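You operate a simulated robot arm through the tools that you are given. There is no shell and no other tool. Be economical: measure what you need, move in short steps, check, and stop when the job is done.

Carry out the task below with a simulated two-armed robot. There is one attempt and no reset: what you move stays moved.

JOB
Move the pourer from the empty bottle to a new one of the same oil, holding each bottle steady.
Fine: cap on the counter; empty bottle lowered into the glass bin; shut the pull-out.

It is judged by the outcome, as a careful person would: the job done as asked, and still so three seconds after it is handed in. It fails if anything else is knocked over, pushed out of place, dropped, spilled or broken. Lids that push on must go on centred and level and be pressed home; caps that screw on are set level and turned clockwise until they are tight.

ROBOT AND FRAMES
Two 7-joint arms with two-finger parallel grippers on one trunk, on a base that drives. Base frame: it is fixed to the floor where the robot stands at the start and does not move with it; the origin is under the middle of the robot, x ahead of it, y to its left, z up; the surface under the hand at the start is at about z = 0.9. Lengths are in m, angles in rad, forces in N, time in s.
The left shoulder is at the start at [0.02, 0.138, 1.464], the right one opposite. With the tool pointing down near the work surface each hand reaches from about 0.1 to 0.38 m from the robot's upright axis, wherever it stands, measured 20 degrees to its own side. Places, roughly: glass bin [0.6, -0.2, 0.6]; neck of the olive oil bottle [0.5, 0, 1.1]; recycling pull-out [0.5, -0.2, 0.5]; top of the utility counter [0.6, -0.5, 0.9]. Payload 1.57 kg a hand.
The TCP of each hand is the grasp point between the finger pads, 0.03 m short of the fingertips. In the tool frame z runs along the fingers and y along their closing line. The gripper opens to 0.08 m. The fingers are 0.017 m wide and 0.012 m thick; the gripper's body (0.04 by 0.082 m) begins 0.08 m behind the TCP.
Orientation is that of the tool frame in the base frame, as a unit quaternion [w, x, y, z]. With the fingers straight down and closing along the base's y, the tool's x points along the base's -x, its y along +y and its z along -z.

CONTROLS
- The arms move only by the tool step_arm. It takes "left_series", "right_series" or both (then of equal length, played together; a hand with none holds still); each is one flat list of numbers, 7 for each row, row after row: the shift along the base's x, y, z in cm, then the turn, a rotation vector about the base's x, y, z in rad, then the finger opening in cm, from 0 to 8. In form: [dx, dy, dz, wx, wy, wz, gripper, dx, dy, dz, wx, wy, wz, gripper, ...]. A call has 1 to 8 rows; each row shifts and turns the commanded pose from where the row before left it. Rows are played at 5 a second. More than 0.05 m and 0.15 rad between two rows, or a gripper value outside its range, and nothing of the call is played. A pose out of reach is approached as far as the arm can. The call stops where the force on the tool passes 40 N (or 10 N more than at its start, if that is more) or the arm is blocked; 0.2 s more then pass. Each finger travels about 0.045 m/s and halts on what it meets, pressing with about 24 N; the grip force reading is that of the motor and also rises with nothing between the fingers. The clock runs only during rows and for 0.2 s after the last one: add rows that do not move to give the fingers time. It gives the time, the measured TCP pose, the force on the tool (base axes), the opening and the grip force at its end, in the units of the frame above (readings bear some noise), with the torque about the TCP (base axes, N m) and any sound that the robot's microphone picked up.
- Cameras (640 x 400 px; columns grow to the right, rows downward): "scene" is now at [0.182, -0.0416, 1.355]; the picture's right is [-0.46, -0.89, 0.00], its down [-0.45, 0.23, -0.87] and it looks along [0.77, -0.40, -0.50] (base axes); focal length 214 px, centre (320, 200). "left" rides on the left gripper at [0.072, 0.007, -0.122] in its tool frame; the picture's right is [-0.09, 1.00, 0.00], its down [-0.84, -0.08, -0.54] and it looks along [-0.54, -0.05, 0.84] (tool axes); focal length 238 px, centre (320, 200). "right" rides on the right gripper at [0.072, -0.007, -0.122] in its tool frame; the picture's right is [0.09, 1.00, 0.00], its down [-0.84, 0.08, -0.54] and it looks along [-0.54, 0.05, 0.84] (tool axes); focal length 238 px, centre (320, 200). There is no depth. A picture from a camera that has moved, and an enlarged one, comes with that camera's place and axes in the base frame and with its lens.
- capture(camera): a new picture of that camera. The clock stands still meanwhile.
- raise_lower(by): slides the trunk up (or, below 0, down) by that many m; the arms and the scene camera ride with it, the base frame stays. It gives what a move gives, with no picture.
- drive_base(legs): drives the robot by 1 to 6 legs, each [ahead, left, turn to the left] in m, m and rad, along the robot's own axes; the way and the turn of a leg run together, so that a leg with both is an arc; at most 1.5 m and 3.142 rad a leg. The arms and the cameras ride along, it lands a little off, and it stops where it bumps. It gives what a move gives.
- aim_head(pan, tilt): turns the head with the scene camera to pan (to the left, within 1.047 rad either way) and tilt (down, from -0.506 to 1.204), counted from straight ahead of the robot. It gives what a move gives.
- zoom(camera, box): a new picture of the part [left, top, right, bottom] of that camera's present view, enlarged. The clock stands still meanwhile.
- job_done(): hands the job in; it is judged then, once.

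Go step by step. Nothing tells you exact positions but the pictures and the camera data: compare them with the known pose of the tool, close in by small moves and look again before you grip or let go. The budget is 120 turns and 88 pictures, counting those below and the enlarged ones. Unless the task says otherwise, let go and move clear before handing in, and close with one line.

The tools are called as a command line: name --argument value ..., lists and objects as JSON in quotes. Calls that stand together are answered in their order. step_arm: Moves the arms, as the interface text tells. Its arguments: {"type":"object","properties":{"left_series":{"type":"array","items":{"type":"number"}},"right_series":{"type":"array","items":{"type":"number"}}},"required":[]} The other tools are called the same way: raise_lower (by) slides the trunk up or down; drive_base (legs) drives the base; aim_head (pan, tilt) turns the head that bears the scene camera; capture (camera) takes a picture; zoom (camera, box) takes an enlarged picture of a part of a camera's view; job_done () hands the job in.

At the start:

```text
t: 0.0
left_eef_pos: [0.3248, -0.0431, 1.3476]
left_ee_rot: [-0.196, 0.0, 0.981, 0.001]
left_force: [-0.4, 0.4, -0.1]
left_wrist_torque: [-0.01, 0.02, 0.0]
left_gripper_width: 0.08
left_gripper_force: 0.2
right_eef_pos: [0.3058, -0.3854, 1.3634]
right_ee_rot: [-0.023, 0.007, 1.0, -0.002]
right_force: [0.2, -0.7, -0.8]
right_wrist_torque: [0.02, 0.04, 0.0]
right_gripper_width: 0.08
right_gripper_force: 0.0
trunk travel left (down, up): [-0.839, 0.401]
robot x, y, heading: [-0.0015, -0.0006, 0.003]
head pan, tilt: [-0.475, 0.525]
```

scene: 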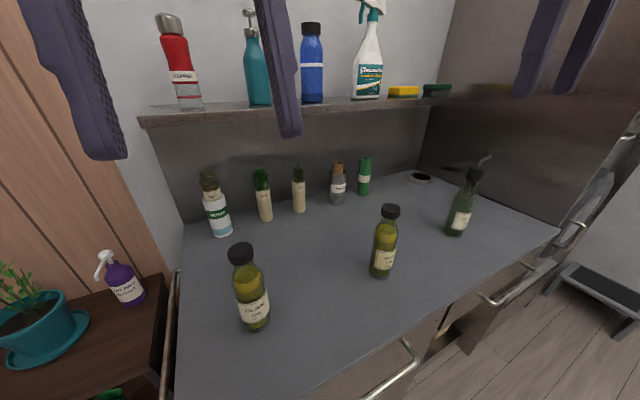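
right: 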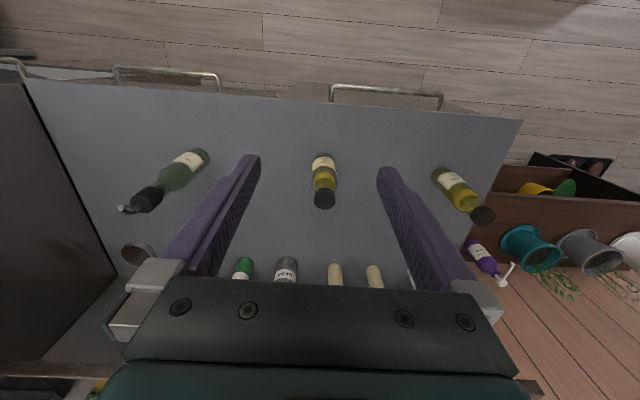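
left: 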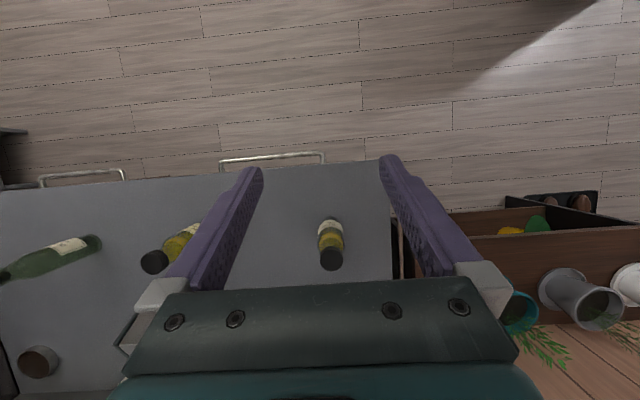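

I see two capped oil bottles and an empty one with a pourer on the counter. I'll zoom in to read the labels.

zoom --camera "scene" --box '[210, 190, 420, 340]'

zoom --camera "scene" --box '[400, 140, 540, 250]'

```text
2.67 times, centred on (315, 265) of scene
camera zoom: at [0.182, -0.0416, 1.355], right [-0.46, -0.89, 0.0], down [-0.45, 0.23, -0.87], along [0.77, -0.4, -0.5], focal length 572 px, centre (333, 27)
```

zoom: 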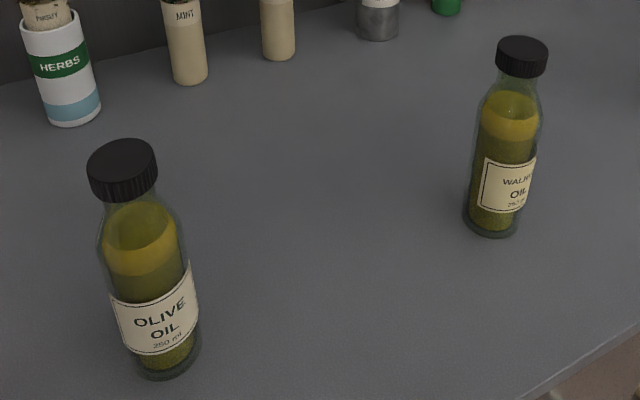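

```text
3.64 times, centred on (470, 195) of scene
camera zoom: at [0.182, -0.0416, 1.355], right [-0.46, -0.89, 0.0], down [-0.45, 0.23, -0.87], along [0.77, -0.4, -0.5], focal length 780 px, centre (-226, 218)
```

zoom: 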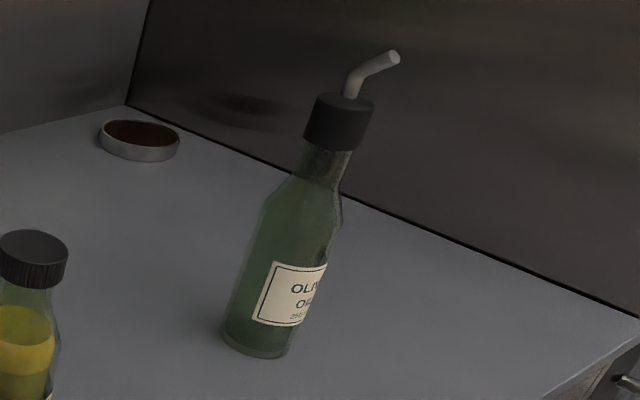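

The target pair is clear: the nearby "OLIVE OIL" bottle at about (0.48, -0.04) is the new one, and the dark empty one with the pourer is at about (0.475, -0.69). The middle bottle is walnut, so I leave it alone. Next I look at the front of the cabinet.

aim_head --pan -0.7 --tilt 1.1

capture --camera "scene"

```text
t: 1.0
left_eef_pos: [0.3236, -0.0452, 1.3457]
left_ee_rot: [-0.198, 0.001, 0.98, 0.001]
left_force: [1.0, -0.5, 0.4]
left_wrist_torque: [0.02, -0.01, 0.01]
left_gripper_width: 0.0799
left_gripper_force: 0.0
right_eef_pos: [0.3046, -0.386, 1.3615]
right_ee_rot: [-0.028, 0.009, 1.0, -0.002]
right_force: [0.4, 0.9, -0.1]
right_wrist_torque: [0.0, -0.02, -0.02]
right_gripper_width: 0.0801
right_gripper_force: 0.2
trunk travel left (down, up): [-0.839, 0.401]
robot x, y, heading: [-0.0003, 0.0021, 0.001]
head pan, tilt: [-0.7, 1.1]
```

```text
82 pictures are left
camera scene: at [0.1499, -0.041, 1.3097], right [-0.64, -0.77, 0.0], down [-0.68, 0.57, -0.45], along [0.35, -0.29, -0.89], focal length 214 px, centre (320, 200)
```

scene: 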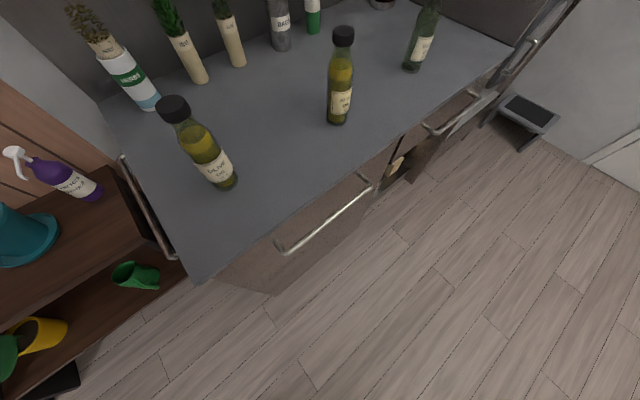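

The pull-out's handle is on the front at roughly (0.30, -0.19, 0.83). I'll do the new bottle first and drive a little closer to it.

drive_base --legs '[[0.1, 0.04, 0]]'

aim_head --pan -0.15 --tilt 0.8

capture --camera "scene"

```text
t: 2.2
left_eef_pos: [0.4243, -0.0042, 1.347]
left_ee_rot: [-0.197, 0.001, 0.98, 0.001]
left_force: [-0.5, 0.5, -0.9]
left_wrist_torque: [0.0, -0.01, 0.01]
left_gripper_width: 0.0798
left_gripper_force: 0.0
right_eef_pos: [0.4052, -0.3458, 1.363]
right_ee_rot: [-0.029, 0.007, 1.0, -0.002]
right_force: [-0.3, -0.1, 0.2]
right_wrist_torque: [-0.01, 0.01, -0.01]
right_gripper_width: 0.0801
right_gripper_force: 0.1
trunk travel left (down, up): [-0.839, 0.401]
robot x, y, heading: [0.099, 0.0418, -0.005]
head pan, tilt: [-0.7, 1.1]
```

```text
t: 3.1
left_eef_pos: [0.4251, -0.003, 1.3455]
left_ee_rot: [-0.198, 0.0, 0.98, 0.001]
left_force: [-0.1, -0.6, 0.4]
left_wrist_torque: [-0.03, 0.01, 0.02]
left_gripper_width: 0.0799
left_gripper_force: 0.0
right_eef_pos: [0.4039, -0.3457, 1.3608]
right_ee_rot: [-0.028, 0.008, 1.0, -0.002]
right_force: [0.0, 0.0, 0.5]
right_wrist_torque: [-0.03, -0.02, -0.02]
right_gripper_width: 0.0802
right_gripper_force: 0.1
trunk travel left (down, up): [-0.839, 0.401]
robot x, y, heading: [0.1012, 0.0416, -0.001]
head pan, tilt: [-0.15, 0.799]
```

```text
81 pictures are left
camera scene: at [0.2816, 0.0276, 1.3314], right [-0.15, -0.99, 0.0], down [-0.71, 0.11, -0.7], along [0.69, -0.1, -0.72], focal length 214 px, centre (320, 200)
```

scene: 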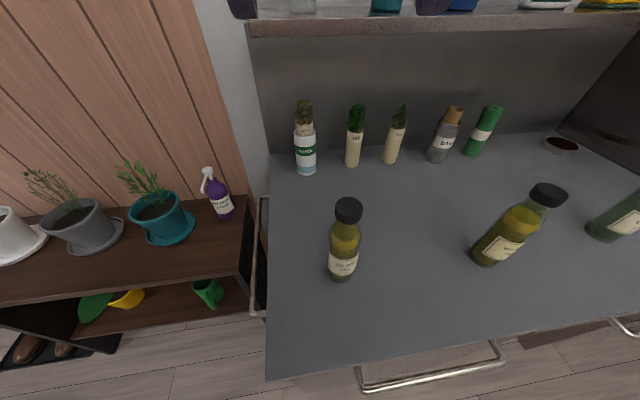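

The new olive bottle's axis is at about (0.474, -0.044), with its cap top near z 1.115. I turn the left hand to point forward and down, to hold the bottle body.

step_arm --left_series '[-1, 1, 0, 0, -0.145, 0, 8, -1, 1, 0, 0, -0.145, 0, 8, -1, 1, 0, 0, -0.145, 0, 8, -1, 1, 0, 0, -0.145, 0, 8, -1, 1, 0, 0, -0.145, 0, 8, -1, 1, 0, 0, -0.145, 0, 8, -1, 1, 0, 0, -0.145, 0, 8, 0, 0, 0, 0, -0.145, 0, 8]'

step_arm --left_series '[0, 0, 0, 0, -0.145, 0, 8, 0, 0, 0, 0, -0.145, 0, 8, 0, 0, -2, 0, 0, -0.14, 8, 0, 0, -3, 0, 0, -0.14, 8, 0, 0, -3, 0, 0, -0.14, 8, 0, 0, -3, 0, 0, -0.14, 8, 0, 0, -3, 0, 0, -0.14, 8, 0, 0, 0, 0, 0, 0, 8]'

```text
t: 4.4
left_eef_pos: [0.3795, 0.0485, 1.3504]
left_ee_rot: [0.176, -0.016, 0.984, -0.005]
left_force: [13.9, 3.7, 7.6]
left_wrist_torque: [-0.41, 2.45, -0.51]
left_gripper_width: 0.0801
left_gripper_force: 0.2
right_eef_pos: [0.4036, -0.346, 1.3604]
right_ee_rot: [-0.031, 0.009, 0.999, -0.003]
right_force: [-0.3, 0.2, 1.0]
right_wrist_torque: [0.0, 0.0, -0.04]
right_gripper_width: 0.0797
right_gripper_force: 0.0
trunk travel left (down, up): [-0.839, 0.401]
robot x, y, heading: [0.0953, 0.037, 0.001]
head pan, tilt: [-0.15, 0.799]
stopped in row 6 (left hand): the force on the tool passed its limit at 113 N (the readings are from after the stop); the commanded pose is now the measured one
```

```text
t: 4.7
left_eef_pos: [0.3839, 0.0489, 1.3543]
left_ee_rot: [0.187, -0.021, 0.982, -0.008]
left_force: [3.9, 0.1, 0.6]
left_wrist_torque: [-0.04, 0.5, -0.06]
left_gripper_width: 0.08
left_gripper_force: 0.1
right_eef_pos: [0.4034, -0.3469, 1.3596]
right_ee_rot: [-0.03, 0.01, 0.999, -0.002]
right_force: [-0.4, -0.3, 0.4]
right_wrist_torque: [0.0, -0.04, 0.0]
right_gripper_width: 0.0802
right_gripper_force: 0.1
trunk travel left (down, up): [-0.839, 0.401]
robot x, y, heading: [0.099, 0.041, -0.002]
head pan, tilt: [-0.15, 0.799]
stopped in row 1 (left hand): the force on the tool passed its limit at 79 N (the readings are from after the stop); the commanded pose is now the measured one
```

The hand bumped into my own head while turning. I move it left, forward and down before turning any further.

step_arm --left_series '[2, 1, 0, 0, 0, 0, 8, 1, 3, 0, 0, 0, 0, 8, 0, 3, -2, 0, 0, 0, 8, 0, 3, -3, 0, 0, 0, 8, 0, 2, -3, 0, 0, 0, 8]'

step_arm --left_series '[0, 0, 0, 0, -0.145, 0, 8, 0, 0, 0, 0, -0.145, 0, 8, 0, 0, -1, 0, -0.145, 0, 8, 0, 0, -1, 0, -0.145, 0, 8, 0, 0, -1, 0, 0, -0.14, 8, 0, 0, -1, 0, 0, -0.14, 8, 0, 0, 0, 0, 0, -0.14, 8, 0, 0, 0, 0, 0, -0.14, 8]'

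capture --camera "scene"

```text
t: 5.9
left_eef_pos: [0.4117, 0.1683, 1.2737]
left_ee_rot: [0.186, -0.022, 0.982, -0.008]
left_force: [0.4, -0.3, 0.7]
left_wrist_torque: [-0.02, 0.0, 0.0]
left_gripper_width: 0.0799
left_gripper_force: 0.1
right_eef_pos: [0.4032, -0.3468, 1.3609]
right_ee_rot: [-0.031, 0.009, 0.999, -0.003]
right_force: [-0.4, 0.1, -0.5]
right_wrist_torque: [0.01, 0.01, -0.02]
right_gripper_width: 0.0799
right_gripper_force: 0.0
trunk travel left (down, up): [-0.839, 0.401]
robot x, y, heading: [0.1034, 0.0403, 0.001]
head pan, tilt: [-0.15, 0.799]
```

```text
t: 7.7
left_eef_pos: [0.4406, 0.1552, 1.2249]
left_ee_rot: [0.438, 0.228, 0.858, -0.14]
left_force: [0.4, 1.0, 0.0]
left_wrist_torque: [-0.01, 0.03, 0.0]
left_gripper_width: 0.0802
left_gripper_force: 0.1
left hand out of reach, approached as far as the arm can: row 2, 3, 5
right_eef_pos: [0.4039, -0.3465, 1.3604]
right_ee_rot: [-0.031, 0.01, 0.999, -0.002]
right_force: [-1.2, 0.2, 0.8]
right_wrist_torque: [0.04, -0.02, -0.01]
right_gripper_width: 0.0801
right_gripper_force: 0.1
trunk travel left (down, up): [-0.839, 0.401]
robot x, y, heading: [0.0983, 0.038, 0.004]
head pan, tilt: [-0.15, 0.799]
```

```text
80 pictures are left
camera scene: at [0.2816, 0.0276, 1.3314], right [-0.15, -0.99, 0.0], down [-0.71, 0.11, -0.7], along [0.69, -0.1, -0.72], focal length 214 px, centre (320, 200)
```

scene: 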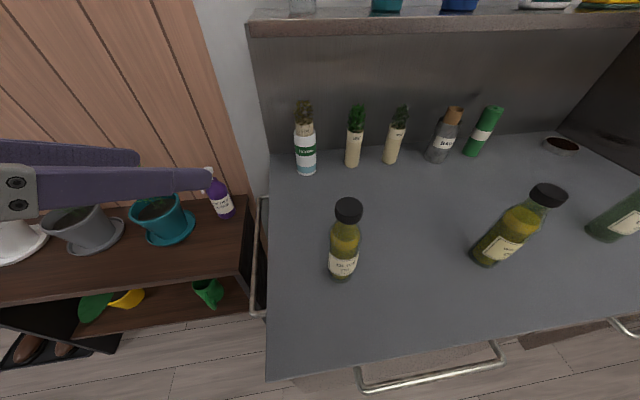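

The left hand is now angled well at about 35° down. I bring it to a pre-grasp pose 12 cm short of the bottle and check it.

step_arm --left_series '[-1, -2.4, -3, 0, 0, 0, 8, -1, -2.4, -3, 0, 0, 0, 8, -1, -2.5, -3, 0, 0, 0, 8, -1, -2.4, -3, 0, 0, 0, 8, -1, -2.4, -3, 0, 0, 0, 8, 0, -2.5, -2.5, 0, 0, 0, 8, 0, 0, 0, 0, 0, 0, 8]'

capture --camera "scene"

capture --camera "left"

```text
t: 9.3
left_eef_pos: [0.3901, 0.0105, 1.0517]
left_ee_rot: [0.438, 0.228, 0.858, -0.141]
left_force: [0.6, -0.4, 0.2]
left_wrist_torque: [0.04, -0.05, 0.01]
left_gripper_width: 0.08
left_gripper_force: 0.1
right_eef_pos: [0.4036, -0.346, 1.3614]
right_ee_rot: [-0.031, 0.008, 0.999, -0.003]
right_force: [-0.4, 0.1, 0.2]
right_wrist_torque: [-0.02, 0.01, 0.03]
right_gripper_width: 0.08
right_gripper_force: 0.1
trunk travel left (down, up): [-0.839, 0.401]
robot x, y, heading: [0.1025, 0.0422, -0.003]
head pan, tilt: [-0.15, 0.799]
```

```text
79 pictures are left
camera scene: at [0.2816, 0.0276, 1.3314], right [-0.15, -0.99, 0.0], down [-0.71, 0.11, -0.7], along [0.69, -0.1, -0.72], focal length 214 px, centre (320, 200)
```

scene: 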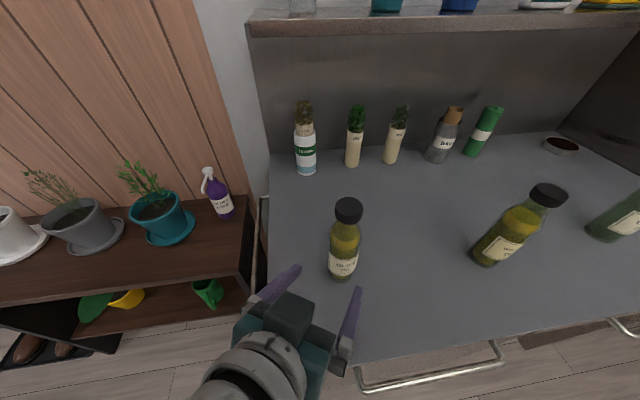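

```text
78 pictures are left
camera left: at [0.272, 0.0892, 1.0616], right [0.56, 0.83, 0.04], down [0.02, -0.05, 1.0], along [0.83, -0.56, -0.04], focal length 238 px, centre (320, 200)
```

left: 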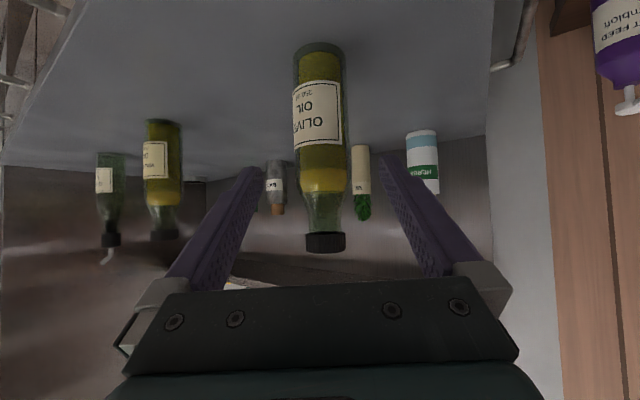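

The bottle sits centred between the left fingers. I advance 12 cm along the tool axis and close on the body.

step_arm --left_series '[2, -1.3, -1.7, 0, 0, 0, 8, 2, -1.3, -1.7, 0, 0, 0, 8, 2, -1.3, -1.7, 0, 0, 0, 8, 2.2, -1.4, -1.8, 0, 0, 0, 8, 0, 0, 0, 0, 0, 0, 8]'

capture --camera "left"

```text
t: 10.7
left_eef_pos: [0.4769, 0.0138, 0.9555]
left_ee_rot: [0.427, 0.243, 0.866, -0.091]
left_force: [-0.1, -0.4, -0.5]
left_wrist_torque: [0.01, 0.01, 0.0]
left_gripper_width: 0.0803
left_gripper_force: 0.1
right_eef_pos: [0.4039, -0.3474, 1.3599]
right_ee_rot: [-0.031, 0.01, 0.999, -0.002]
right_force: [0.6, -0.1, -0.3]
right_wrist_torque: [0.01, 0.0, 0.0]
right_gripper_width: 0.08
right_gripper_force: 0.0
trunk travel left (down, up): [-0.839, 0.401]
robot x, y, heading: [0.097, 0.0401, 0.001]
head pan, tilt: [-0.15, 0.799]
stopped in row 5 (left hand): the arm was blocked; the commanded pose is now the measured one
```

```text
77 pictures are left
camera left: at [0.3578, 0.0894, 0.9753], right [0.54, 0.83, 0.12], down [0.02, -0.16, 0.99], along [0.84, -0.54, -0.1], focal length 238 px, centre (320, 200)
```

left: 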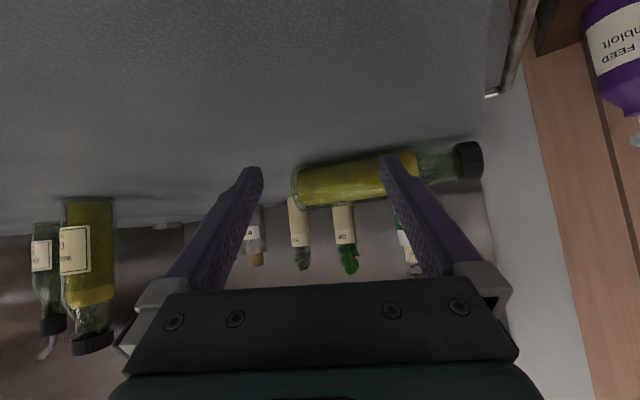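

The bottle tipped over: the left hand was deflected off its path, with something blocking the arm. I'll look before doing anything else.

capture --camera "scene"

```text
76 pictures are left
camera scene: at [0.2815, 0.0277, 1.3314], right [-0.15, -0.99, 0.0], down [-0.71, 0.11, -0.7], along [0.69, -0.1, -0.72], focal length 214 px, centre (320, 200)
```

scene: 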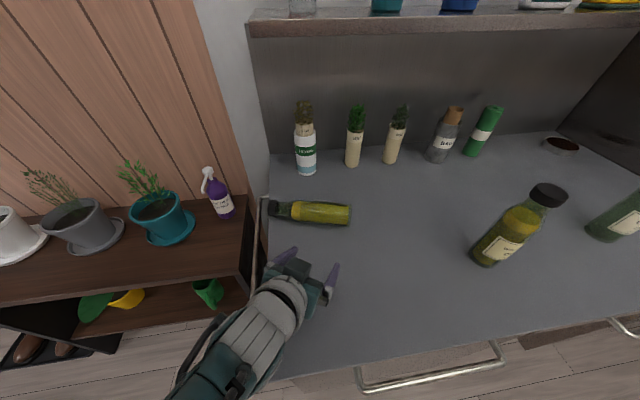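

The bottle lies unbroken and still capped at about (0.63, 0.0), along y with its neck to the left. I check what blocked the left arm before moving on.

aim_head --pan 0.3 --tilt 1.2

capture --camera "scene"

```text
t: 11.6
left_eef_pos: [0.4763, 0.013, 0.955]
left_ee_rot: [0.428, 0.242, 0.866, -0.091]
left_force: [-0.9, -0.2, 0.1]
left_wrist_torque: [0.01, 0.0, 0.05]
left_gripper_width: 0.0798
left_gripper_force: 0.0
right_eef_pos: [0.4041, -0.3474, 1.36]
right_ee_rot: [-0.03, 0.01, 0.999, -0.002]
right_force: [-0.2, -0.9, 0.1]
right_wrist_torque: [0.02, 0.01, 0.0]
right_gripper_width: 0.08
right_gripper_force: 0.0
trunk travel left (down, up): [-0.839, 0.401]
robot x, y, heading: [0.1028, 0.0391, 0.002]
head pan, tilt: [0.3, 1.201]
```

```text
75 pictures are left
camera scene: at [0.2553, 0.0562, 1.3037], right [0.3, -0.96, 0.0], down [-0.89, -0.28, -0.36], along [0.35, 0.11, -0.93], focal length 214 px, centre (320, 200)
```

scene: 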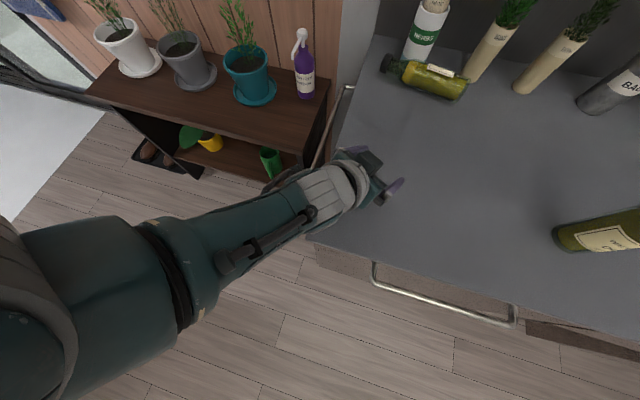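

The left elbow sits far out and low, so its forearm fouls the counter's left corner. I retract the left hand, then set up the right hand to pick up the lying bottle.

step_arm --left_series '[-2, 1.3, 2, 0, 0, 0, 8, -2, 1.3, 2, 0, 0, 0, 8, -2, 1.3, 2, 0, 0, 0, 8, -2, 2, 4, 0, 0, 0, 8, 0, 3, 4, 0, 0, 0, 8, 1, 3, 4, 0, 0, 0, 8, 2, 2, 4, 0, 0, 0, 8]'

drive_base --legs '[[0.05, 0.08, 0]]'

aim_head --pan -0.25 --tilt 0.75

capture --camera "scene"

```text
refused: row 6 steps farther than a row can; nothing moved
```

```text
t: 12.7
left_eef_pos: [0.5267, 0.0939, 0.9552]
left_ee_rot: [0.427, 0.243, 0.866, -0.091]
left_force: [-1.2, -1.0, 0.6]
left_wrist_torque: [0.0, -0.03, 0.01]
left_gripper_width: 0.08
left_gripper_force: 0.1
right_eef_pos: [0.4526, -0.268, 1.3601]
right_ee_rot: [-0.03, 0.009, 0.999, -0.002]
right_force: [1.1, 1.0, -0.2]
right_wrist_torque: [0.02, -0.02, 0.0]
right_gripper_width: 0.0799
right_gripper_force: 0.1
trunk travel left (down, up): [-0.839, 0.401]
robot x, y, heading: [0.1519, 0.1206, 0.001]
head pan, tilt: [0.3, 1.201]
```

```text
t: 13.7
left_eef_pos: [0.5265, 0.0954, 0.9559]
left_ee_rot: [0.427, 0.243, 0.866, -0.091]
left_force: [0.0, 0.6, -0.4]
left_wrist_torque: [-0.06, 0.0, -0.01]
left_gripper_width: 0.0801
left_gripper_force: 0.0
right_eef_pos: [0.4541, -0.267, 1.3604]
right_ee_rot: [-0.031, 0.01, 0.999, -0.003]
right_force: [0.0, 0.5, -0.2]
right_wrist_torque: [-0.01, -0.02, -0.02]
right_gripper_width: 0.0801
right_gripper_force: 0.0
trunk travel left (down, up): [-0.839, 0.401]
robot x, y, heading: [0.1508, 0.1199, 0.002]
head pan, tilt: [-0.25, 0.75]
```

```text
74 pictures are left
camera scene: at [0.3318, 0.0991, 1.3354], right [-0.25, -0.97, 0.0], down [-0.66, 0.17, -0.73], along [0.71, -0.18, -0.68], focal length 214 px, centre (320, 200)
```

scene: 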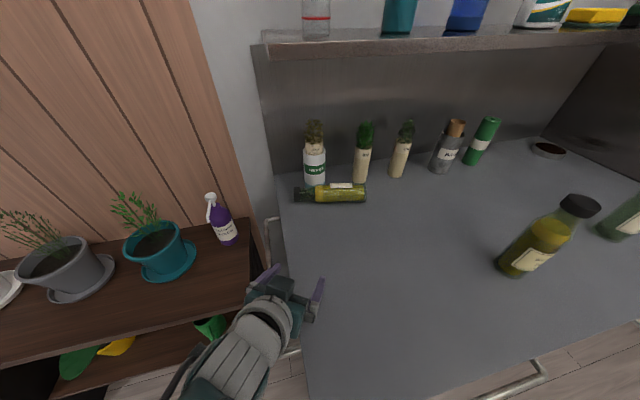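

The bottle has rolled back against the jars and come to rest. I lift the left arm clear and look closely at the spacing.

step_arm --left_series '[-2, 1.3, 2, 0, 0, 0, 8, -2, 1.3, 2, 0, 0, 0, 8, -2, 1.3, 3, 0, 0, 0, 8, -1, 1, 4, 0, 0, 0, 8, 0, 2, 4, 0, 0, 0, 8, 0, 1, 4, 0, 0, 0, 8, 1, 0, 4, 0, 0, 0, 8, 0, 0, 0, 0, 0, 0, 8]'

zoom --camera "scene" --box '[260, 100, 450, 220]'

capture --camera "right"

```text
t: 15.5
left_eef_pos: [0.4674, 0.1722, 1.187]
left_ee_rot: [0.428, 0.243, 0.866, -0.091]
left_force: [0.2, 0.2, -0.6]
left_wrist_torque: [0.0, 0.0, 0.02]
left_gripper_width: 0.0801
left_gripper_force: 0.1
right_eef_pos: [0.4535, -0.2668, 1.3603]
right_ee_rot: [-0.031, 0.009, 0.999, -0.002]
right_force: [-0.5, 0.0, 1.0]
right_wrist_torque: [-0.03, 0.0, 0.0]
right_gripper_width: 0.0799
right_gripper_force: 0.0
trunk travel left (down, up): [-0.839, 0.401]
robot x, y, heading: [0.1511, 0.1185, 0.007]
head pan, tilt: [-0.25, 0.75]
```

```text
3.33 times, centred on (355, 160) of scene
camera zoom: at [0.3318, 0.099, 1.3354], right [-0.25, -0.97, 0.0], down [-0.66, 0.17, -0.73], along [0.71, -0.18, -0.68], focal length 715 px, centre (203, 333)
```

zoom: 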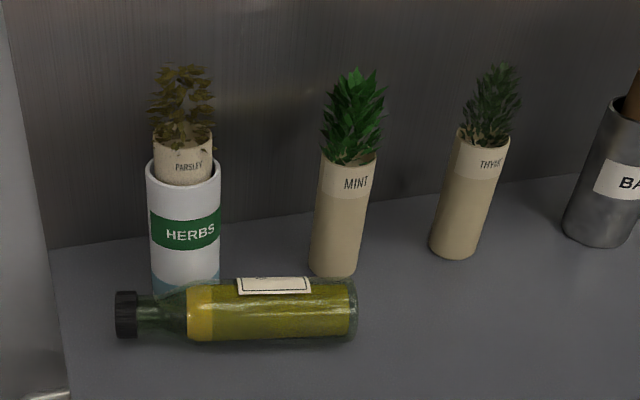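

```text
72 pictures are left
camera right: at [0.3889, -0.271, 1.4859], right [-0.07, 1.0, 0.0], down [0.87, 0.06, 0.49], along [0.49, 0.04, -0.87], focal length 238 px, centre (320, 200)
```

right: 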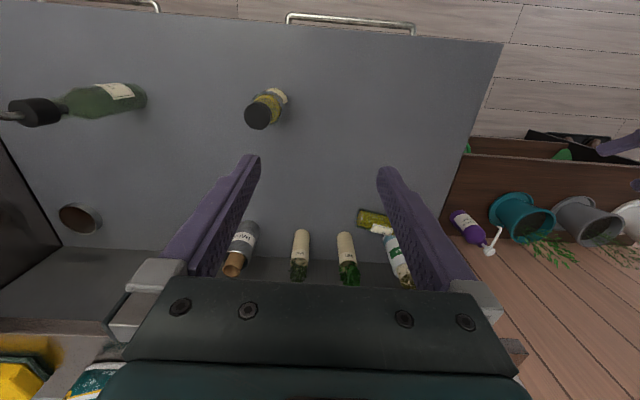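

Gap check: the body can be straddled top-down at about (0.772, -0.065), between the HERBS and MINT jars. I pull the left hand up out of the way and turn the right wrist so its fingers close across the bottle.

step_arm --left_series '[0, 1, 2, 0, 0, 0, 8, -1, 1, 3, 0, 0, 0, 8, -1, 1, 3, 0, 0, 0, 8, -1, 1, 3, 0, 0, 0, 8, 0, 0, 1, 0, 0, 0, 8, 0, 0, 0, 0, 0, 0, 8, 0, 0, 0, 0, 0, 0, 8, 0, 0, 0, 0, 0, 0, 8]' --right_series '[0, 1, 0, 0, 0, -0.14, 8, 0, 2, 0, 0, 0, -0.14, 8, 0, 2, 0, 0, 0, -0.14, 8, 1, 2, 0, 0, 0, -0.14, 8, 1, 2, 0, 0, 0, -0.14, 8, 1, 2, 0, 0, 0, -0.14, 8, 1, 1, 0, 0, 0, -0.14, 8, 1, 1, 0, 0, 0, -0.14, 8]'

step_arm --right_series '[0, 0, 0, 0, 0, -0.14, 8, 0, 0, 0, 0, 0, -0.14, 8, 0, 0, 0, 0, 0, -0.14, 8, 0, 0, 0, 0, 0, -0.14, 8, 0, 0, 0, 0, 0, -0.1, 8]'

```text
t: 16.8
left_eef_pos: [0.4952, 0.197, 1.2776]
left_ee_rot: [0.427, 0.242, 0.867, -0.09]
left_force: [-0.1, -0.8, -0.5]
left_wrist_torque: [0.01, 0.03, 0.0]
left_gripper_width: 0.08
left_gripper_force: 0.0
left hand out of reach, approached as far as the arm can: row 2, 3, 4, 5
right_eef_pos: [0.4585, -0.2234, 1.3584]
right_ee_rot: [-0.04, 0.478, 0.877, 0.02]
right_force: [-0.1, 0.4, 0.4]
right_wrist_torque: [0.02, -0.02, -0.01]
right_gripper_width: 0.0799
right_gripper_force: 0.1
trunk travel left (down, up): [-0.839, 0.401]
robot x, y, heading: [0.1531, 0.1233, -0.003]
head pan, tilt: [-0.25, 0.75]
stopped in row 6 (right hand): the arm was blocked; the commanded pose is now the measured one
```

```text
t: 18.0
left_eef_pos: [0.4955, 0.1959, 1.2769]
left_ee_rot: [0.427, 0.242, 0.866, -0.091]
left_force: [-0.2, -0.6, 0.9]
left_wrist_torque: [0.05, -0.04, 0.0]
left_gripper_width: 0.0801
left_gripper_force: 0.1
right_eef_pos: [0.4595, -0.2244, 1.3573]
right_ee_rot: [-0.032, 0.737, 0.674, 0.03]
right_force: [-0.4, 0.3, 0.4]
right_wrist_torque: [-0.02, 0.02, 0.02]
right_gripper_width: 0.0799
right_gripper_force: 0.0
trunk travel left (down, up): [-0.839, 0.401]
robot x, y, heading: [0.1507, 0.1194, 0.004]
head pan, tilt: [-0.25, 0.75]
```

The right wrist is nearly aligned. I lower the trunk for more forward reach and drive slightly closer.

raise_lower --by -0.15

drive_base --legs '[[0.1, 0, 0]]'

capture --camera "scene"

```text
t: 19.8
left_eef_pos: [0.4946, 0.1956, 1.1274]
left_ee_rot: [0.428, 0.242, 0.866, -0.091]
left_force: [0.2, 0.0, -0.4]
left_wrist_torque: [-0.02, -0.01, -0.03]
left_gripper_width: 0.08
left_gripper_force: 0.1
right_eef_pos: [0.458, -0.2248, 1.2079]
right_ee_rot: [-0.032, 0.736, 0.675, 0.03]
right_force: [0.6, -0.3, -0.7]
right_wrist_torque: [-0.03, -0.01, 0.03]
right_gripper_width: 0.0802
right_gripper_force: 0.0
trunk travel left (down, up): [-0.689, 0.551]
robot x, y, heading: [0.1478, 0.1215, -0.0]
head pan, tilt: [-0.25, 0.75]
```

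```text
t: 20.9
left_eef_pos: [0.5943, 0.1958, 1.1275]
left_ee_rot: [0.427, 0.243, 0.866, -0.092]
left_force: [-0.6, -0.2, -0.6]
left_wrist_torque: [0.01, -0.01, -0.02]
left_gripper_width: 0.0799
left_gripper_force: 0.1
right_eef_pos: [0.5584, -0.2239, 1.2076]
right_ee_rot: [-0.033, 0.736, 0.675, 0.03]
right_force: [-0.1, -0.5, -0.1]
right_wrist_torque: [-0.02, 0.03, 0.01]
right_gripper_width: 0.0801
right_gripper_force: 0.0
trunk travel left (down, up): [-0.689, 0.551]
robot x, y, heading: [0.2518, 0.12, 0.001]
head pan, tilt: [-0.25, 0.75]
```

```text
71 pictures are left
camera scene: at [0.431, 0.0992, 1.1854], right [-0.25, -0.97, 0.0], down [-0.66, 0.17, -0.73], along [0.71, -0.18, -0.68], focal length 214 px, centre (320, 200)
```

scene: 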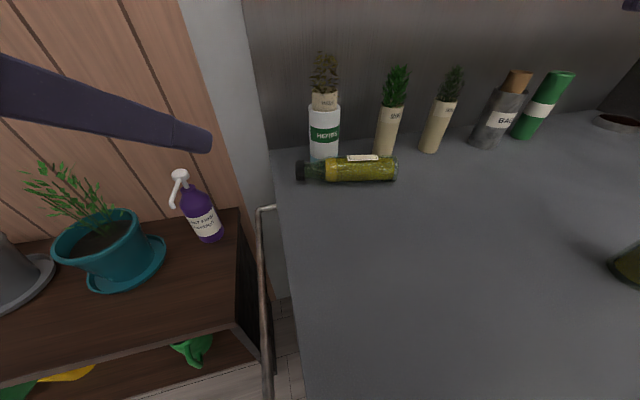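

The base got close without bumping, and the bottle axis reads the same as before: base (0.756, -0.149), cap (0.798, 0.05). I bring the right hand over it with a slight lean away from the jars.

step_arm --right_series '[3, 2, 0, 0, -0.095, -0.06, 8, 3, 2.5, 0, 0, -0.095, -0.06, 8, 3, 2.5, 0, 0, 0, 0, 8, 3, 2.5, -2, 0, 0, 0, 8, 3, 2.5, -2, 0, 0, 0, 8, 2.5, 3.5, -2, 0, 0, 0, 8, 0, 0, -2, 0, 0, 0, 8, 0, 0, 0, 0, 0, 0, 8]'

capture --camera "right"

capture --camera "scene"

```text
t: 22.3
left_eef_pos: [0.5918, 0.1959, 1.1275]
left_ee_rot: [0.427, 0.244, 0.866, -0.093]
left_force: [-0.6, 0.6, -0.2]
left_wrist_torque: [-0.01, -0.04, 0.02]
left_gripper_width: 0.08
left_gripper_force: 0.1
right_eef_pos: [0.7248, -0.0816, 1.1519]
right_ee_rot: [0.03, 0.771, 0.629, 0.094]
right_force: [-14.6, -0.8, 0.8]
right_wrist_torque: [0.05, -1.59, 0.04]
right_gripper_width: 0.0798
right_gripper_force: 0.1
trunk travel left (down, up): [-0.689, 0.551]
robot x, y, heading: [0.2473, 0.119, -0.004]
head pan, tilt: [-0.25, 0.75]
stopped in row 7 (right hand): the force on the tool passed its limit at 112 N (the readings are from after the stop); the commanded pose is now the measured one
```

```text
70 pictures are left
camera right: at [0.709, -0.0169, 1.2782], right [0.98, -0.12, 0.18], down [-0.19, -0.87, 0.45], along [0.1, -0.48, -0.87], focal length 238 px, centre (320, 200)
```

right: 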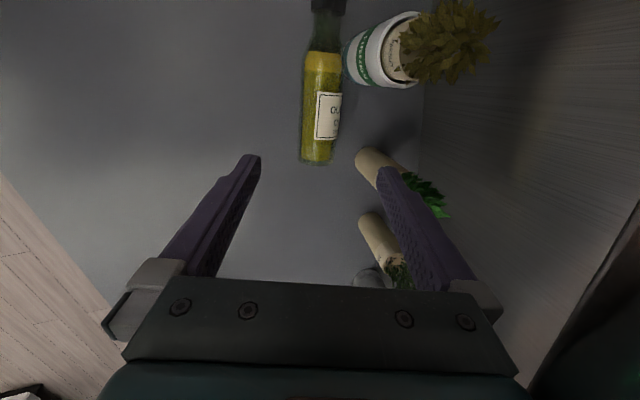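

```text
69 pictures are left
camera scene: at [0.4287, 0.0986, 1.185], right [-0.25, -0.97, 0.0], down [-0.66, 0.17, -0.73], along [0.71, -0.18, -0.68], focal length 214 px, centre (320, 200)
```

scene: 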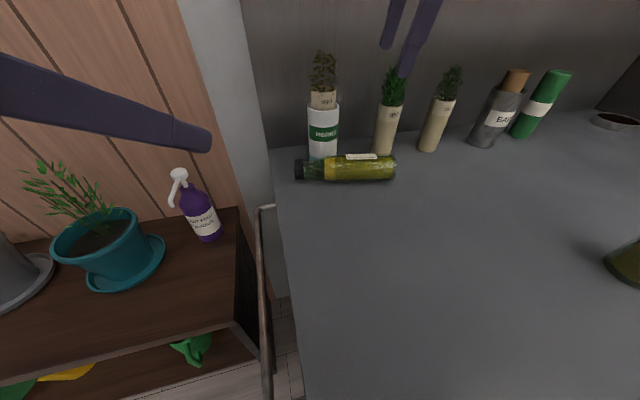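

The gripper body nudged the shelf edge at about x 0.745, z 1.26; nothing there moved. I back off, drop lower, then come forward under the shelf.

step_arm --right_series '[-4, 0.5, 0, 0, 0, 0, 7.6, -4, 0.5, 0, 0, 0, 0, 7.6, 0, 0, -4, 0, 0, 0, 7.6, 0, 0, -4, 0, 0, 0, 7.6, 0, 0.5, -4, 0, 0, 0, 7.6, 0, 0, -3, 0, 0, 0, 7.6, 3, 0, 0, 0, 0, 0, 7.6, 3, 0, 0, 0, 0, 0, 7.6]'

capture --camera "right"

```text
t: 24.1
left_eef_pos: [0.594, 0.196, 1.1262]
left_ee_rot: [0.427, 0.243, 0.866, -0.091]
left_force: [-0.7, -0.2, -0.6]
left_wrist_torque: [0.01, 0.0, 0.02]
left_gripper_width: 0.0798
left_gripper_force: 0.0
right_eef_pos: [0.707, -0.0641, 1.0038]
right_ee_rot: [0.033, 0.771, 0.629, 0.096]
right_force: [-0.2, -0.2, 0.0]
right_wrist_torque: [-0.01, 0.02, 0.0]
right_gripper_width: 0.0762
right_gripper_force: 0.0
trunk travel left (down, up): [-0.689, 0.551]
robot x, y, heading: [0.2494, 0.1231, 0.0]
head pan, tilt: [-0.25, 0.75]
```

```text
68 pictures are left
camera right: at [0.6914, -0.001, 1.1285], right [0.98, -0.12, 0.18], down [-0.19, -0.87, 0.45], along [0.1, -0.48, -0.87], focal length 238 px, centre (320, 200)
```

right: 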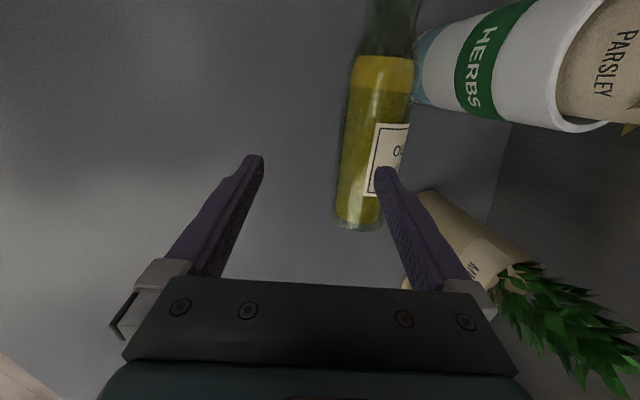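

The bottle reads at (0.767, -0.065) and the fingers are aligned across it. I go forward over it, then down.

step_arm --right_series '[2, 0, 0, 0, 0, 0, 7.6, 2, 0, 0, 0, 0, 0, 7.6, 1.8, -0.2, 0, 0, 0, 0, 7.6, 0, 0, -1.5, 0, 0, 0, 7.6, 0, 0, -1.5, 0, 0, 0, 7.6, 0, 0, 0, 0, 0, 0, 7.6]'

capture --camera "right"

capture --camera "scene"

```text
t: 25.5
left_eef_pos: [0.5947, 0.1947, 1.1269]
left_ee_rot: [0.428, 0.243, 0.866, -0.092]
left_force: [-0.8, 0.6, -0.2]
left_wrist_torque: [0.01, -0.02, -0.02]
left_gripper_width: 0.08
left_gripper_force: 0.0
right_eef_pos: [0.7501, -0.0694, 0.9761]
right_ee_rot: [0.032, 0.771, 0.628, 0.097]
right_force: [0.2, 0.4, 0.7]
right_wrist_torque: [0.01, 0.03, -0.01]
right_gripper_width: 0.076
right_gripper_force: 0.0
right hand out of reach, approached as far as the arm can: row 3, 5
trunk travel left (down, up): [-0.689, 0.551]
robot x, y, heading: [0.2516, 0.1205, 0.0]
head pan, tilt: [-0.25, 0.75]
```

```text
67 pictures are left
camera right: at [0.735, -0.0048, 1.1018], right [0.98, -0.12, 0.18], down [-0.19, -0.87, 0.45], along [0.1, -0.48, -0.87], focal length 238 px, centre (320, 200)
```

right: 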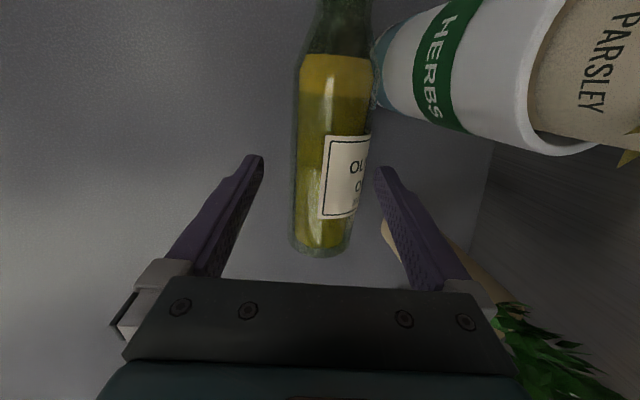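

```text
66 pictures are left
camera scene: at [0.4305, 0.0987, 1.1854], right [-0.25, -0.97, 0.0], down [-0.66, 0.17, -0.73], along [0.71, -0.18, -0.68], focal length 214 px, centre (320, 200)
```

scene: 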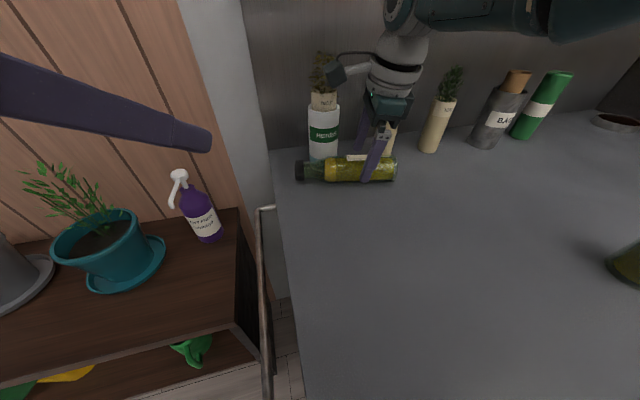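

The bottle lies between the fingers, slightly rearward of centre. The arm is at full reach, so I use small base and trunk moves for the last bit.

drive_base --legs '[[0.014, 0, 0]]'

raise_lower --by -0.029

capture --camera "right"

```text
t: 26.3
left_eef_pos: [0.6083, 0.1962, 1.1281]
left_ee_rot: [0.427, 0.243, 0.866, -0.092]
left_force: [0.4, -1.2, -0.3]
left_wrist_torque: [0.04, -0.02, 0.0]
left_gripper_width: 0.0799
left_gripper_force: 0.0
right_eef_pos: [0.7639, -0.0695, 0.9766]
right_ee_rot: [0.032, 0.771, 0.629, 0.096]
right_force: [0.1, 0.8, 0.9]
right_wrist_torque: [0.0, -0.02, 0.01]
right_gripper_width: 0.076
right_gripper_force: 0.0
trunk travel left (down, up): [-0.689, 0.551]
robot x, y, heading: [0.2617, 0.1183, -0.001]
head pan, tilt: [-0.25, 0.75]
```

```text
t: 27.0
left_eef_pos: [0.6089, 0.1955, 1.0989]
left_ee_rot: [0.427, 0.243, 0.866, -0.092]
left_force: [-1.0, 0.5, 0.6]
left_wrist_torque: [0.02, -0.03, 0.01]
left_gripper_width: 0.0801
left_gripper_force: 0.0
right_eef_pos: [0.7648, -0.0684, 0.9474]
right_ee_rot: [0.031, 0.771, 0.628, 0.097]
right_force: [-0.4, -0.1, 0.5]
right_wrist_torque: [-0.05, 0.04, -0.01]
right_gripper_width: 0.076
right_gripper_force: 0.0
trunk travel left (down, up): [-0.66, 0.58]
robot x, y, heading: [0.2647, 0.1174, -0.001]
head pan, tilt: [-0.25, 0.75]
```

```text
65 pictures are left
camera right: at [0.7489, -0.005, 1.0728], right [0.98, -0.12, 0.18], down [-0.19, -0.87, 0.45], along [0.1, -0.48, -0.87], focal length 238 px, centre (320, 200)
```

right: 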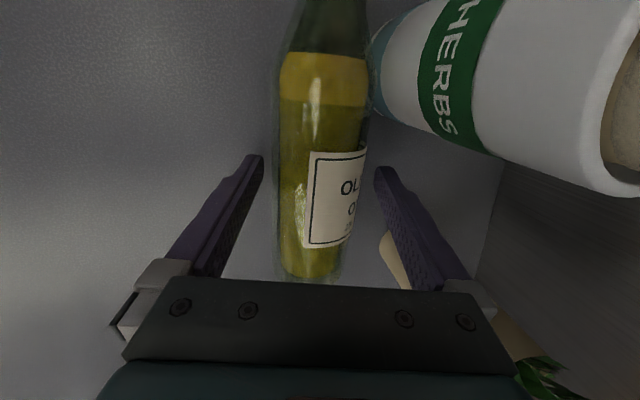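

The fingers are centred on the bottle, so I close.

step_arm --right_series '[0, 0, 0, 0, 0, 0, 4, 0, 0, 0, 0, 0, 0, 4, 0, 0, 0, 0, 0, 0, 4]'

raise_lower --by 0.03

capture --camera "right"

```text
t: 27.8
left_eef_pos: [0.6081, 0.1959, 1.0974]
left_ee_rot: [0.427, 0.243, 0.866, -0.091]
left_force: [0.3, -0.2, 0.4]
left_wrist_torque: [-0.01, -0.03, 0.0]
left_gripper_width: 0.0798
left_gripper_force: 0.1
right_eef_pos: [0.7633, -0.0685, 0.9474]
right_ee_rot: [0.032, 0.771, 0.628, 0.096]
right_force: [-2.4, 0.3, 0.3]
right_wrist_torque: [0.0, 0.11, 0.1]
right_gripper_width: 0.0572
right_gripper_force: 24.0
trunk travel left (down, up): [-0.66, 0.58]
robot x, y, heading: [0.2615, 0.1204, -0.004]
head pan, tilt: [-0.25, 0.75]
```

```text
t: 28.6
left_eef_pos: [0.608, 0.1957, 1.1296]
left_ee_rot: [0.428, 0.243, 0.866, -0.092]
left_force: [0.3, 0.2, -0.1]
left_wrist_torque: [0.05, -0.02, 0.0]
left_gripper_width: 0.08
left_gripper_force: 0.0
right_eef_pos: [0.7633, -0.0689, 0.9781]
right_ee_rot: [0.032, 0.771, 0.628, 0.097]
right_force: [-4.4, 0.3, 8.1]
right_wrist_torque: [0.01, 0.33, -0.02]
right_gripper_width: 0.0426
right_gripper_force: 1.5
trunk travel left (down, up): [-0.69, 0.55]
robot x, y, heading: [0.2637, 0.1212, -0.003]
head pan, tilt: [-0.25, 0.75]
```

```text
64 pictures are left
camera right: at [0.7487, -0.005, 1.1035], right [0.98, -0.12, 0.18], down [-0.19, -0.87, 0.45], along [0.1, -0.48, -0.87], focal length 238 px, centre (320, 200)
```

right: 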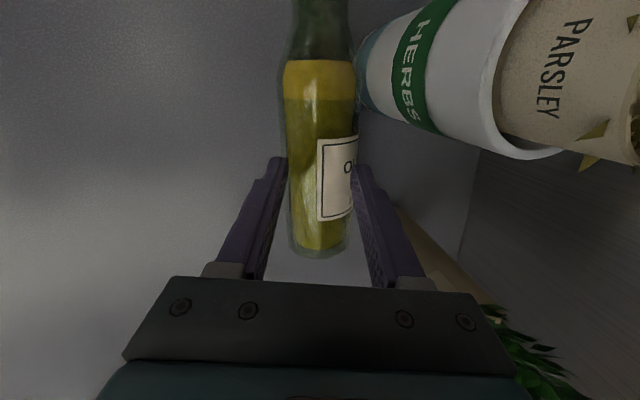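

The grip was too shallow and the fingers slid up off the bottle. I lower, re-grip without lifting, and drag it forward into the open, away from the shelf and jars.

step_arm --right_series '[0, 0, 0, 0, 0, 0, 7.6, 0, 0, 0, 0, 0, 0, 7.6, 0, 0, 0, 0, 0, 0, 7.6]'

raise_lower --by -0.034

step_arm --right_series '[0, 0, 0, 0, 0, 0, 5, 0, 0, 0, 0, 0, 0, 5, 0, 0, 0, 0, 0, 0, 5, -1, 0, 0, 0, 0, 0, 5, -1, 0, 0, 0, 0, 0, 5, -1, 0, 0, 0, 0, 0, 5, -1, 0, 0, 0, 0, 0, 5, -1, 0, 0, 0, 0, 0, 5]'

capture --camera "right"

```text
t: 29.4
left_eef_pos: [0.6076, 0.1941, 1.1285]
left_ee_rot: [0.428, 0.243, 0.866, -0.092]
left_force: [0.0, 0.3, -0.5]
left_wrist_torque: [0.01, -0.01, -0.03]
left_gripper_width: 0.08
left_gripper_force: 0.1
right_eef_pos: [0.7649, -0.0689, 0.9776]
right_ee_rot: [0.032, 0.771, 0.628, 0.096]
right_force: [-0.5, -0.4, 0.1]
right_wrist_torque: [-0.04, -0.01, 0.0]
right_gripper_width: 0.0759
right_gripper_force: 0.1
trunk travel left (down, up): [-0.69, 0.55]
robot x, y, heading: [0.2667, 0.1218, -0.006]
head pan, tilt: [-0.25, 0.75]
```

```text
t: 30.2
left_eef_pos: [0.6088, 0.1969, 1.0946]
left_ee_rot: [0.427, 0.244, 0.866, -0.092]
left_force: [-0.5, 0.7, 0.6]
left_wrist_torque: [-0.02, -0.02, -0.01]
left_gripper_width: 0.0801
left_gripper_force: 0.1
right_eef_pos: [0.763, -0.0673, 0.9433]
right_ee_rot: [0.032, 0.771, 0.628, 0.096]
right_force: [0.6, -0.4, -0.1]
right_wrist_torque: [-0.01, 0.0, 0.02]
right_gripper_width: 0.0761
right_gripper_force: 0.0
trunk travel left (down, up): [-0.656, 0.584]
robot x, y, heading: [0.2632, 0.1194, -0.005]
head pan, tilt: [-0.25, 0.75]
```

```text
t: 32.0
left_eef_pos: [0.6086, 0.1952, 1.0949]
left_ee_rot: [0.428, 0.243, 0.865, -0.092]
left_force: [-0.6, -0.4, -0.1]
left_wrist_torque: [0.0, -0.02, -0.03]
left_gripper_width: 0.0803
left_gripper_force: 0.0
right_eef_pos: [0.7153, -0.068, 0.9442]
right_ee_rot: [0.033, 0.771, 0.628, 0.097]
right_force: [4.2, 0.1, 5.8]
right_wrist_torque: [-0.12, -0.07, 0.03]
right_gripper_width: 0.058
right_gripper_force: 23.6
trunk travel left (down, up): [-0.656, 0.584]
robot x, y, heading: [0.2649, 0.1207, -0.003]
head pan, tilt: [-0.25, 0.75]
```

```text
63 pictures are left
camera right: at [0.6996, -0.0048, 1.0696], right [0.98, -0.12, 0.18], down [-0.19, -0.87, 0.45], along [0.1, -0.48, -0.87], focal length 238 px, centre (320, 200)
```

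right: 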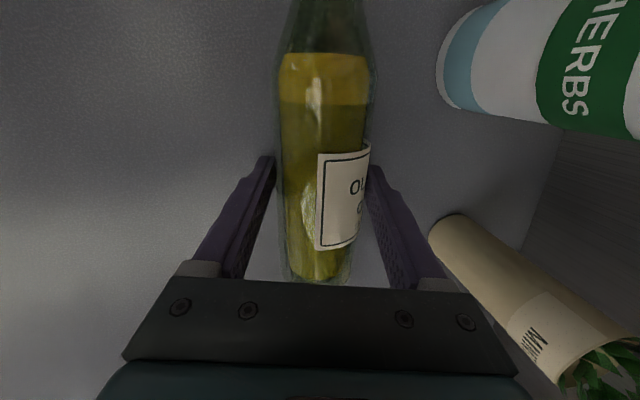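

Dragging works and the jars are undisturbed. I drag it further into the open.

step_arm --right_series '[-2, 0, 0, 0, 0, 0, 5, -2, 0, 0, 0, 0, 0, 5, -2, 0, 0, 0, 0, 0, 5, -2, 0, 0, 0, 0, 0, 5, -2, 0, 0, 0, 0, 0, 5, -2, 0, 0, 0, 0, 0, 5, -2, 0, 0, 0, 0, 0, 5, 0, 0, 0, 0, 0, 0, 5]'

capture --camera "right"

```text
t: 33.8
left_eef_pos: [0.6095, 0.1946, 1.0953]
left_ee_rot: [0.427, 0.243, 0.866, -0.092]
left_force: [0.2, 0.1, -0.6]
left_wrist_torque: [0.0, 0.0, -0.01]
left_gripper_width: 0.0802
left_gripper_force: 0.0
right_eef_pos: [0.5749, -0.0692, 0.9446]
right_ee_rot: [0.032, 0.771, 0.628, 0.098]
right_force: [4.0, 0.0, 10.8]
right_wrist_torque: [0.0, -0.16, 0.13]
right_gripper_width: 0.0581
right_gripper_force: 24.2
trunk travel left (down, up): [-0.656, 0.584]
robot x, y, heading: [0.2657, 0.1189, -0.003]
head pan, tilt: [-0.25, 0.75]
```

```text
62 pictures are left
camera right: at [0.5595, -0.0052, 1.0696], right [0.98, -0.12, 0.18], down [-0.19, -0.87, 0.45], along [0.1, -0.48, -0.87], focal length 238 px, centre (320, 200)
```

right: 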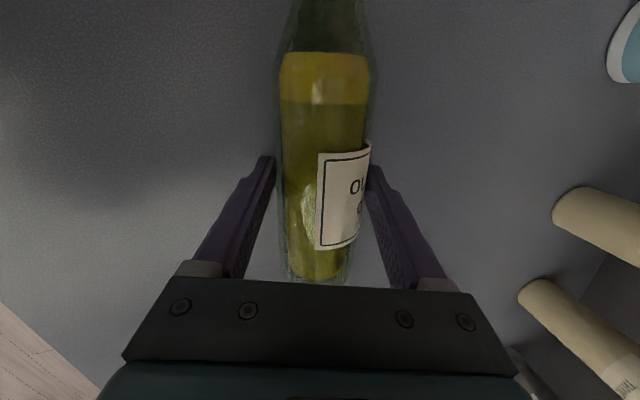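

It is now in the open at x ≈ 0.58. I loosen slightly, level the hand and take a deeper grip.

step_arm --right_series '[0, 0, 0, 0, 0, 0, 7.4, 0, 0, 0.2, 0, 0, 0, 7.4, 0.2, 0, 0.2, -0.076, 0.077, 0, 7.4, 0.1, 0, 0, -0.076, 0.077, 0, 7.4, 0.1, 0, 0, -0.076, 0.077, 0, 7.4, 0, 0, -0.6, 0, 0, 0, 7.4, 0, 0, -0.5, 0, 0, 0, 7.4, 0, 0, 0, 0, 0, 0, 7.4]'

capture --camera "right"

```text
t: 35.6
left_eef_pos: [0.6075, 0.1957, 1.0953]
left_ee_rot: [0.428, 0.244, 0.866, -0.092]
left_force: [-0.5, -0.1, -0.3]
left_wrist_torque: [-0.02, 0.02, 0.03]
left_gripper_width: 0.0803
left_gripper_force: 0.0
right_eef_pos: [0.5794, -0.0679, 0.9365]
right_ee_rot: [0.047, 0.768, 0.635, -0.065]
right_force: [0.2, 0.4, 0.4]
right_wrist_torque: [-0.01, -0.02, -0.03]
right_gripper_width: 0.074
right_gripper_force: 0.1
trunk travel left (down, up): [-0.656, 0.584]
robot x, y, heading: [0.2633, 0.1212, 0.001]
head pan, tilt: [-0.25, 0.75]
```

```text
61 pictures are left
camera right: at [0.5905, 0.0219, 1.0447], right [0.99, -0.1, -0.03], down [-0.06, -0.74, 0.67], along [-0.09, -0.66, -0.74], focal length 238 px, centre (320, 200)
```

right: 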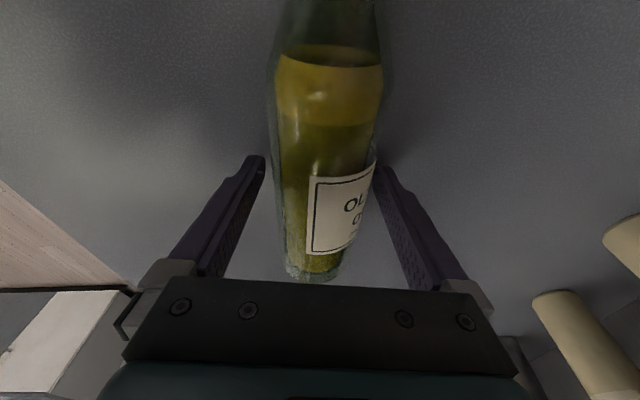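

Centred and deeper now. I close and lift a little.

step_arm --right_series '[0, 0, 0, 0, 0, 0, 4, 0, 0, 0, 0, 0, 0, 4, 0, 0, 0, 0, 0, 0, 4, 0, 0, 1, 0, 0, 0, 4, 0, 0, 1.5, 0, 0, 0, 4, 0, 0, 1.5, 0, 0, 0, 4, 0, 0, 0, 0, 0, 0, 4]'

capture --camera "right"

```text
t: 37.2
left_eef_pos: [0.6075, 0.1966, 1.0949]
left_ee_rot: [0.426, 0.244, 0.867, -0.091]
left_force: [0.2, 0.1, 0.6]
left_wrist_torque: [-0.02, 0.0, 0.0]
left_gripper_width: 0.0802
left_gripper_force: 0.2
right_eef_pos: [0.578, -0.068, 0.9763]
right_ee_rot: [0.047, 0.769, 0.634, -0.065]
right_force: [0.6, 0.8, -4.1]
right_wrist_torque: [-0.03, 0.04, 0.01]
right_gripper_width: 0.057
right_gripper_force: 24.3
trunk travel left (down, up): [-0.656, 0.584]
robot x, y, heading: [0.2611, 0.1196, -0.006]
head pan, tilt: [-0.25, 0.75]
```

```text
60 pictures are left
camera right: at [0.5899, 0.0222, 1.0848], right [0.99, -0.1, -0.03], down [-0.06, -0.74, 0.67], along [-0.09, -0.66, -0.74], focal length 238 px, centre (320, 200)
```

right: 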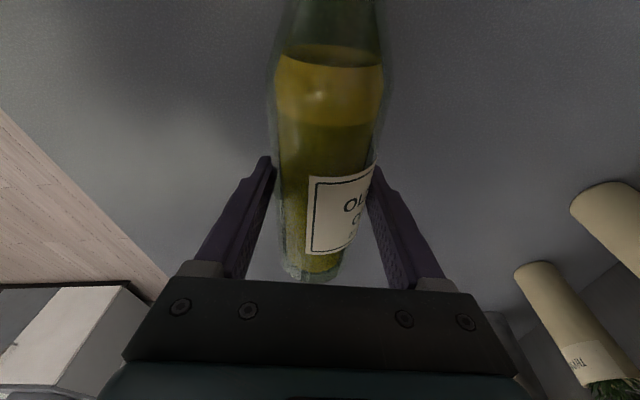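

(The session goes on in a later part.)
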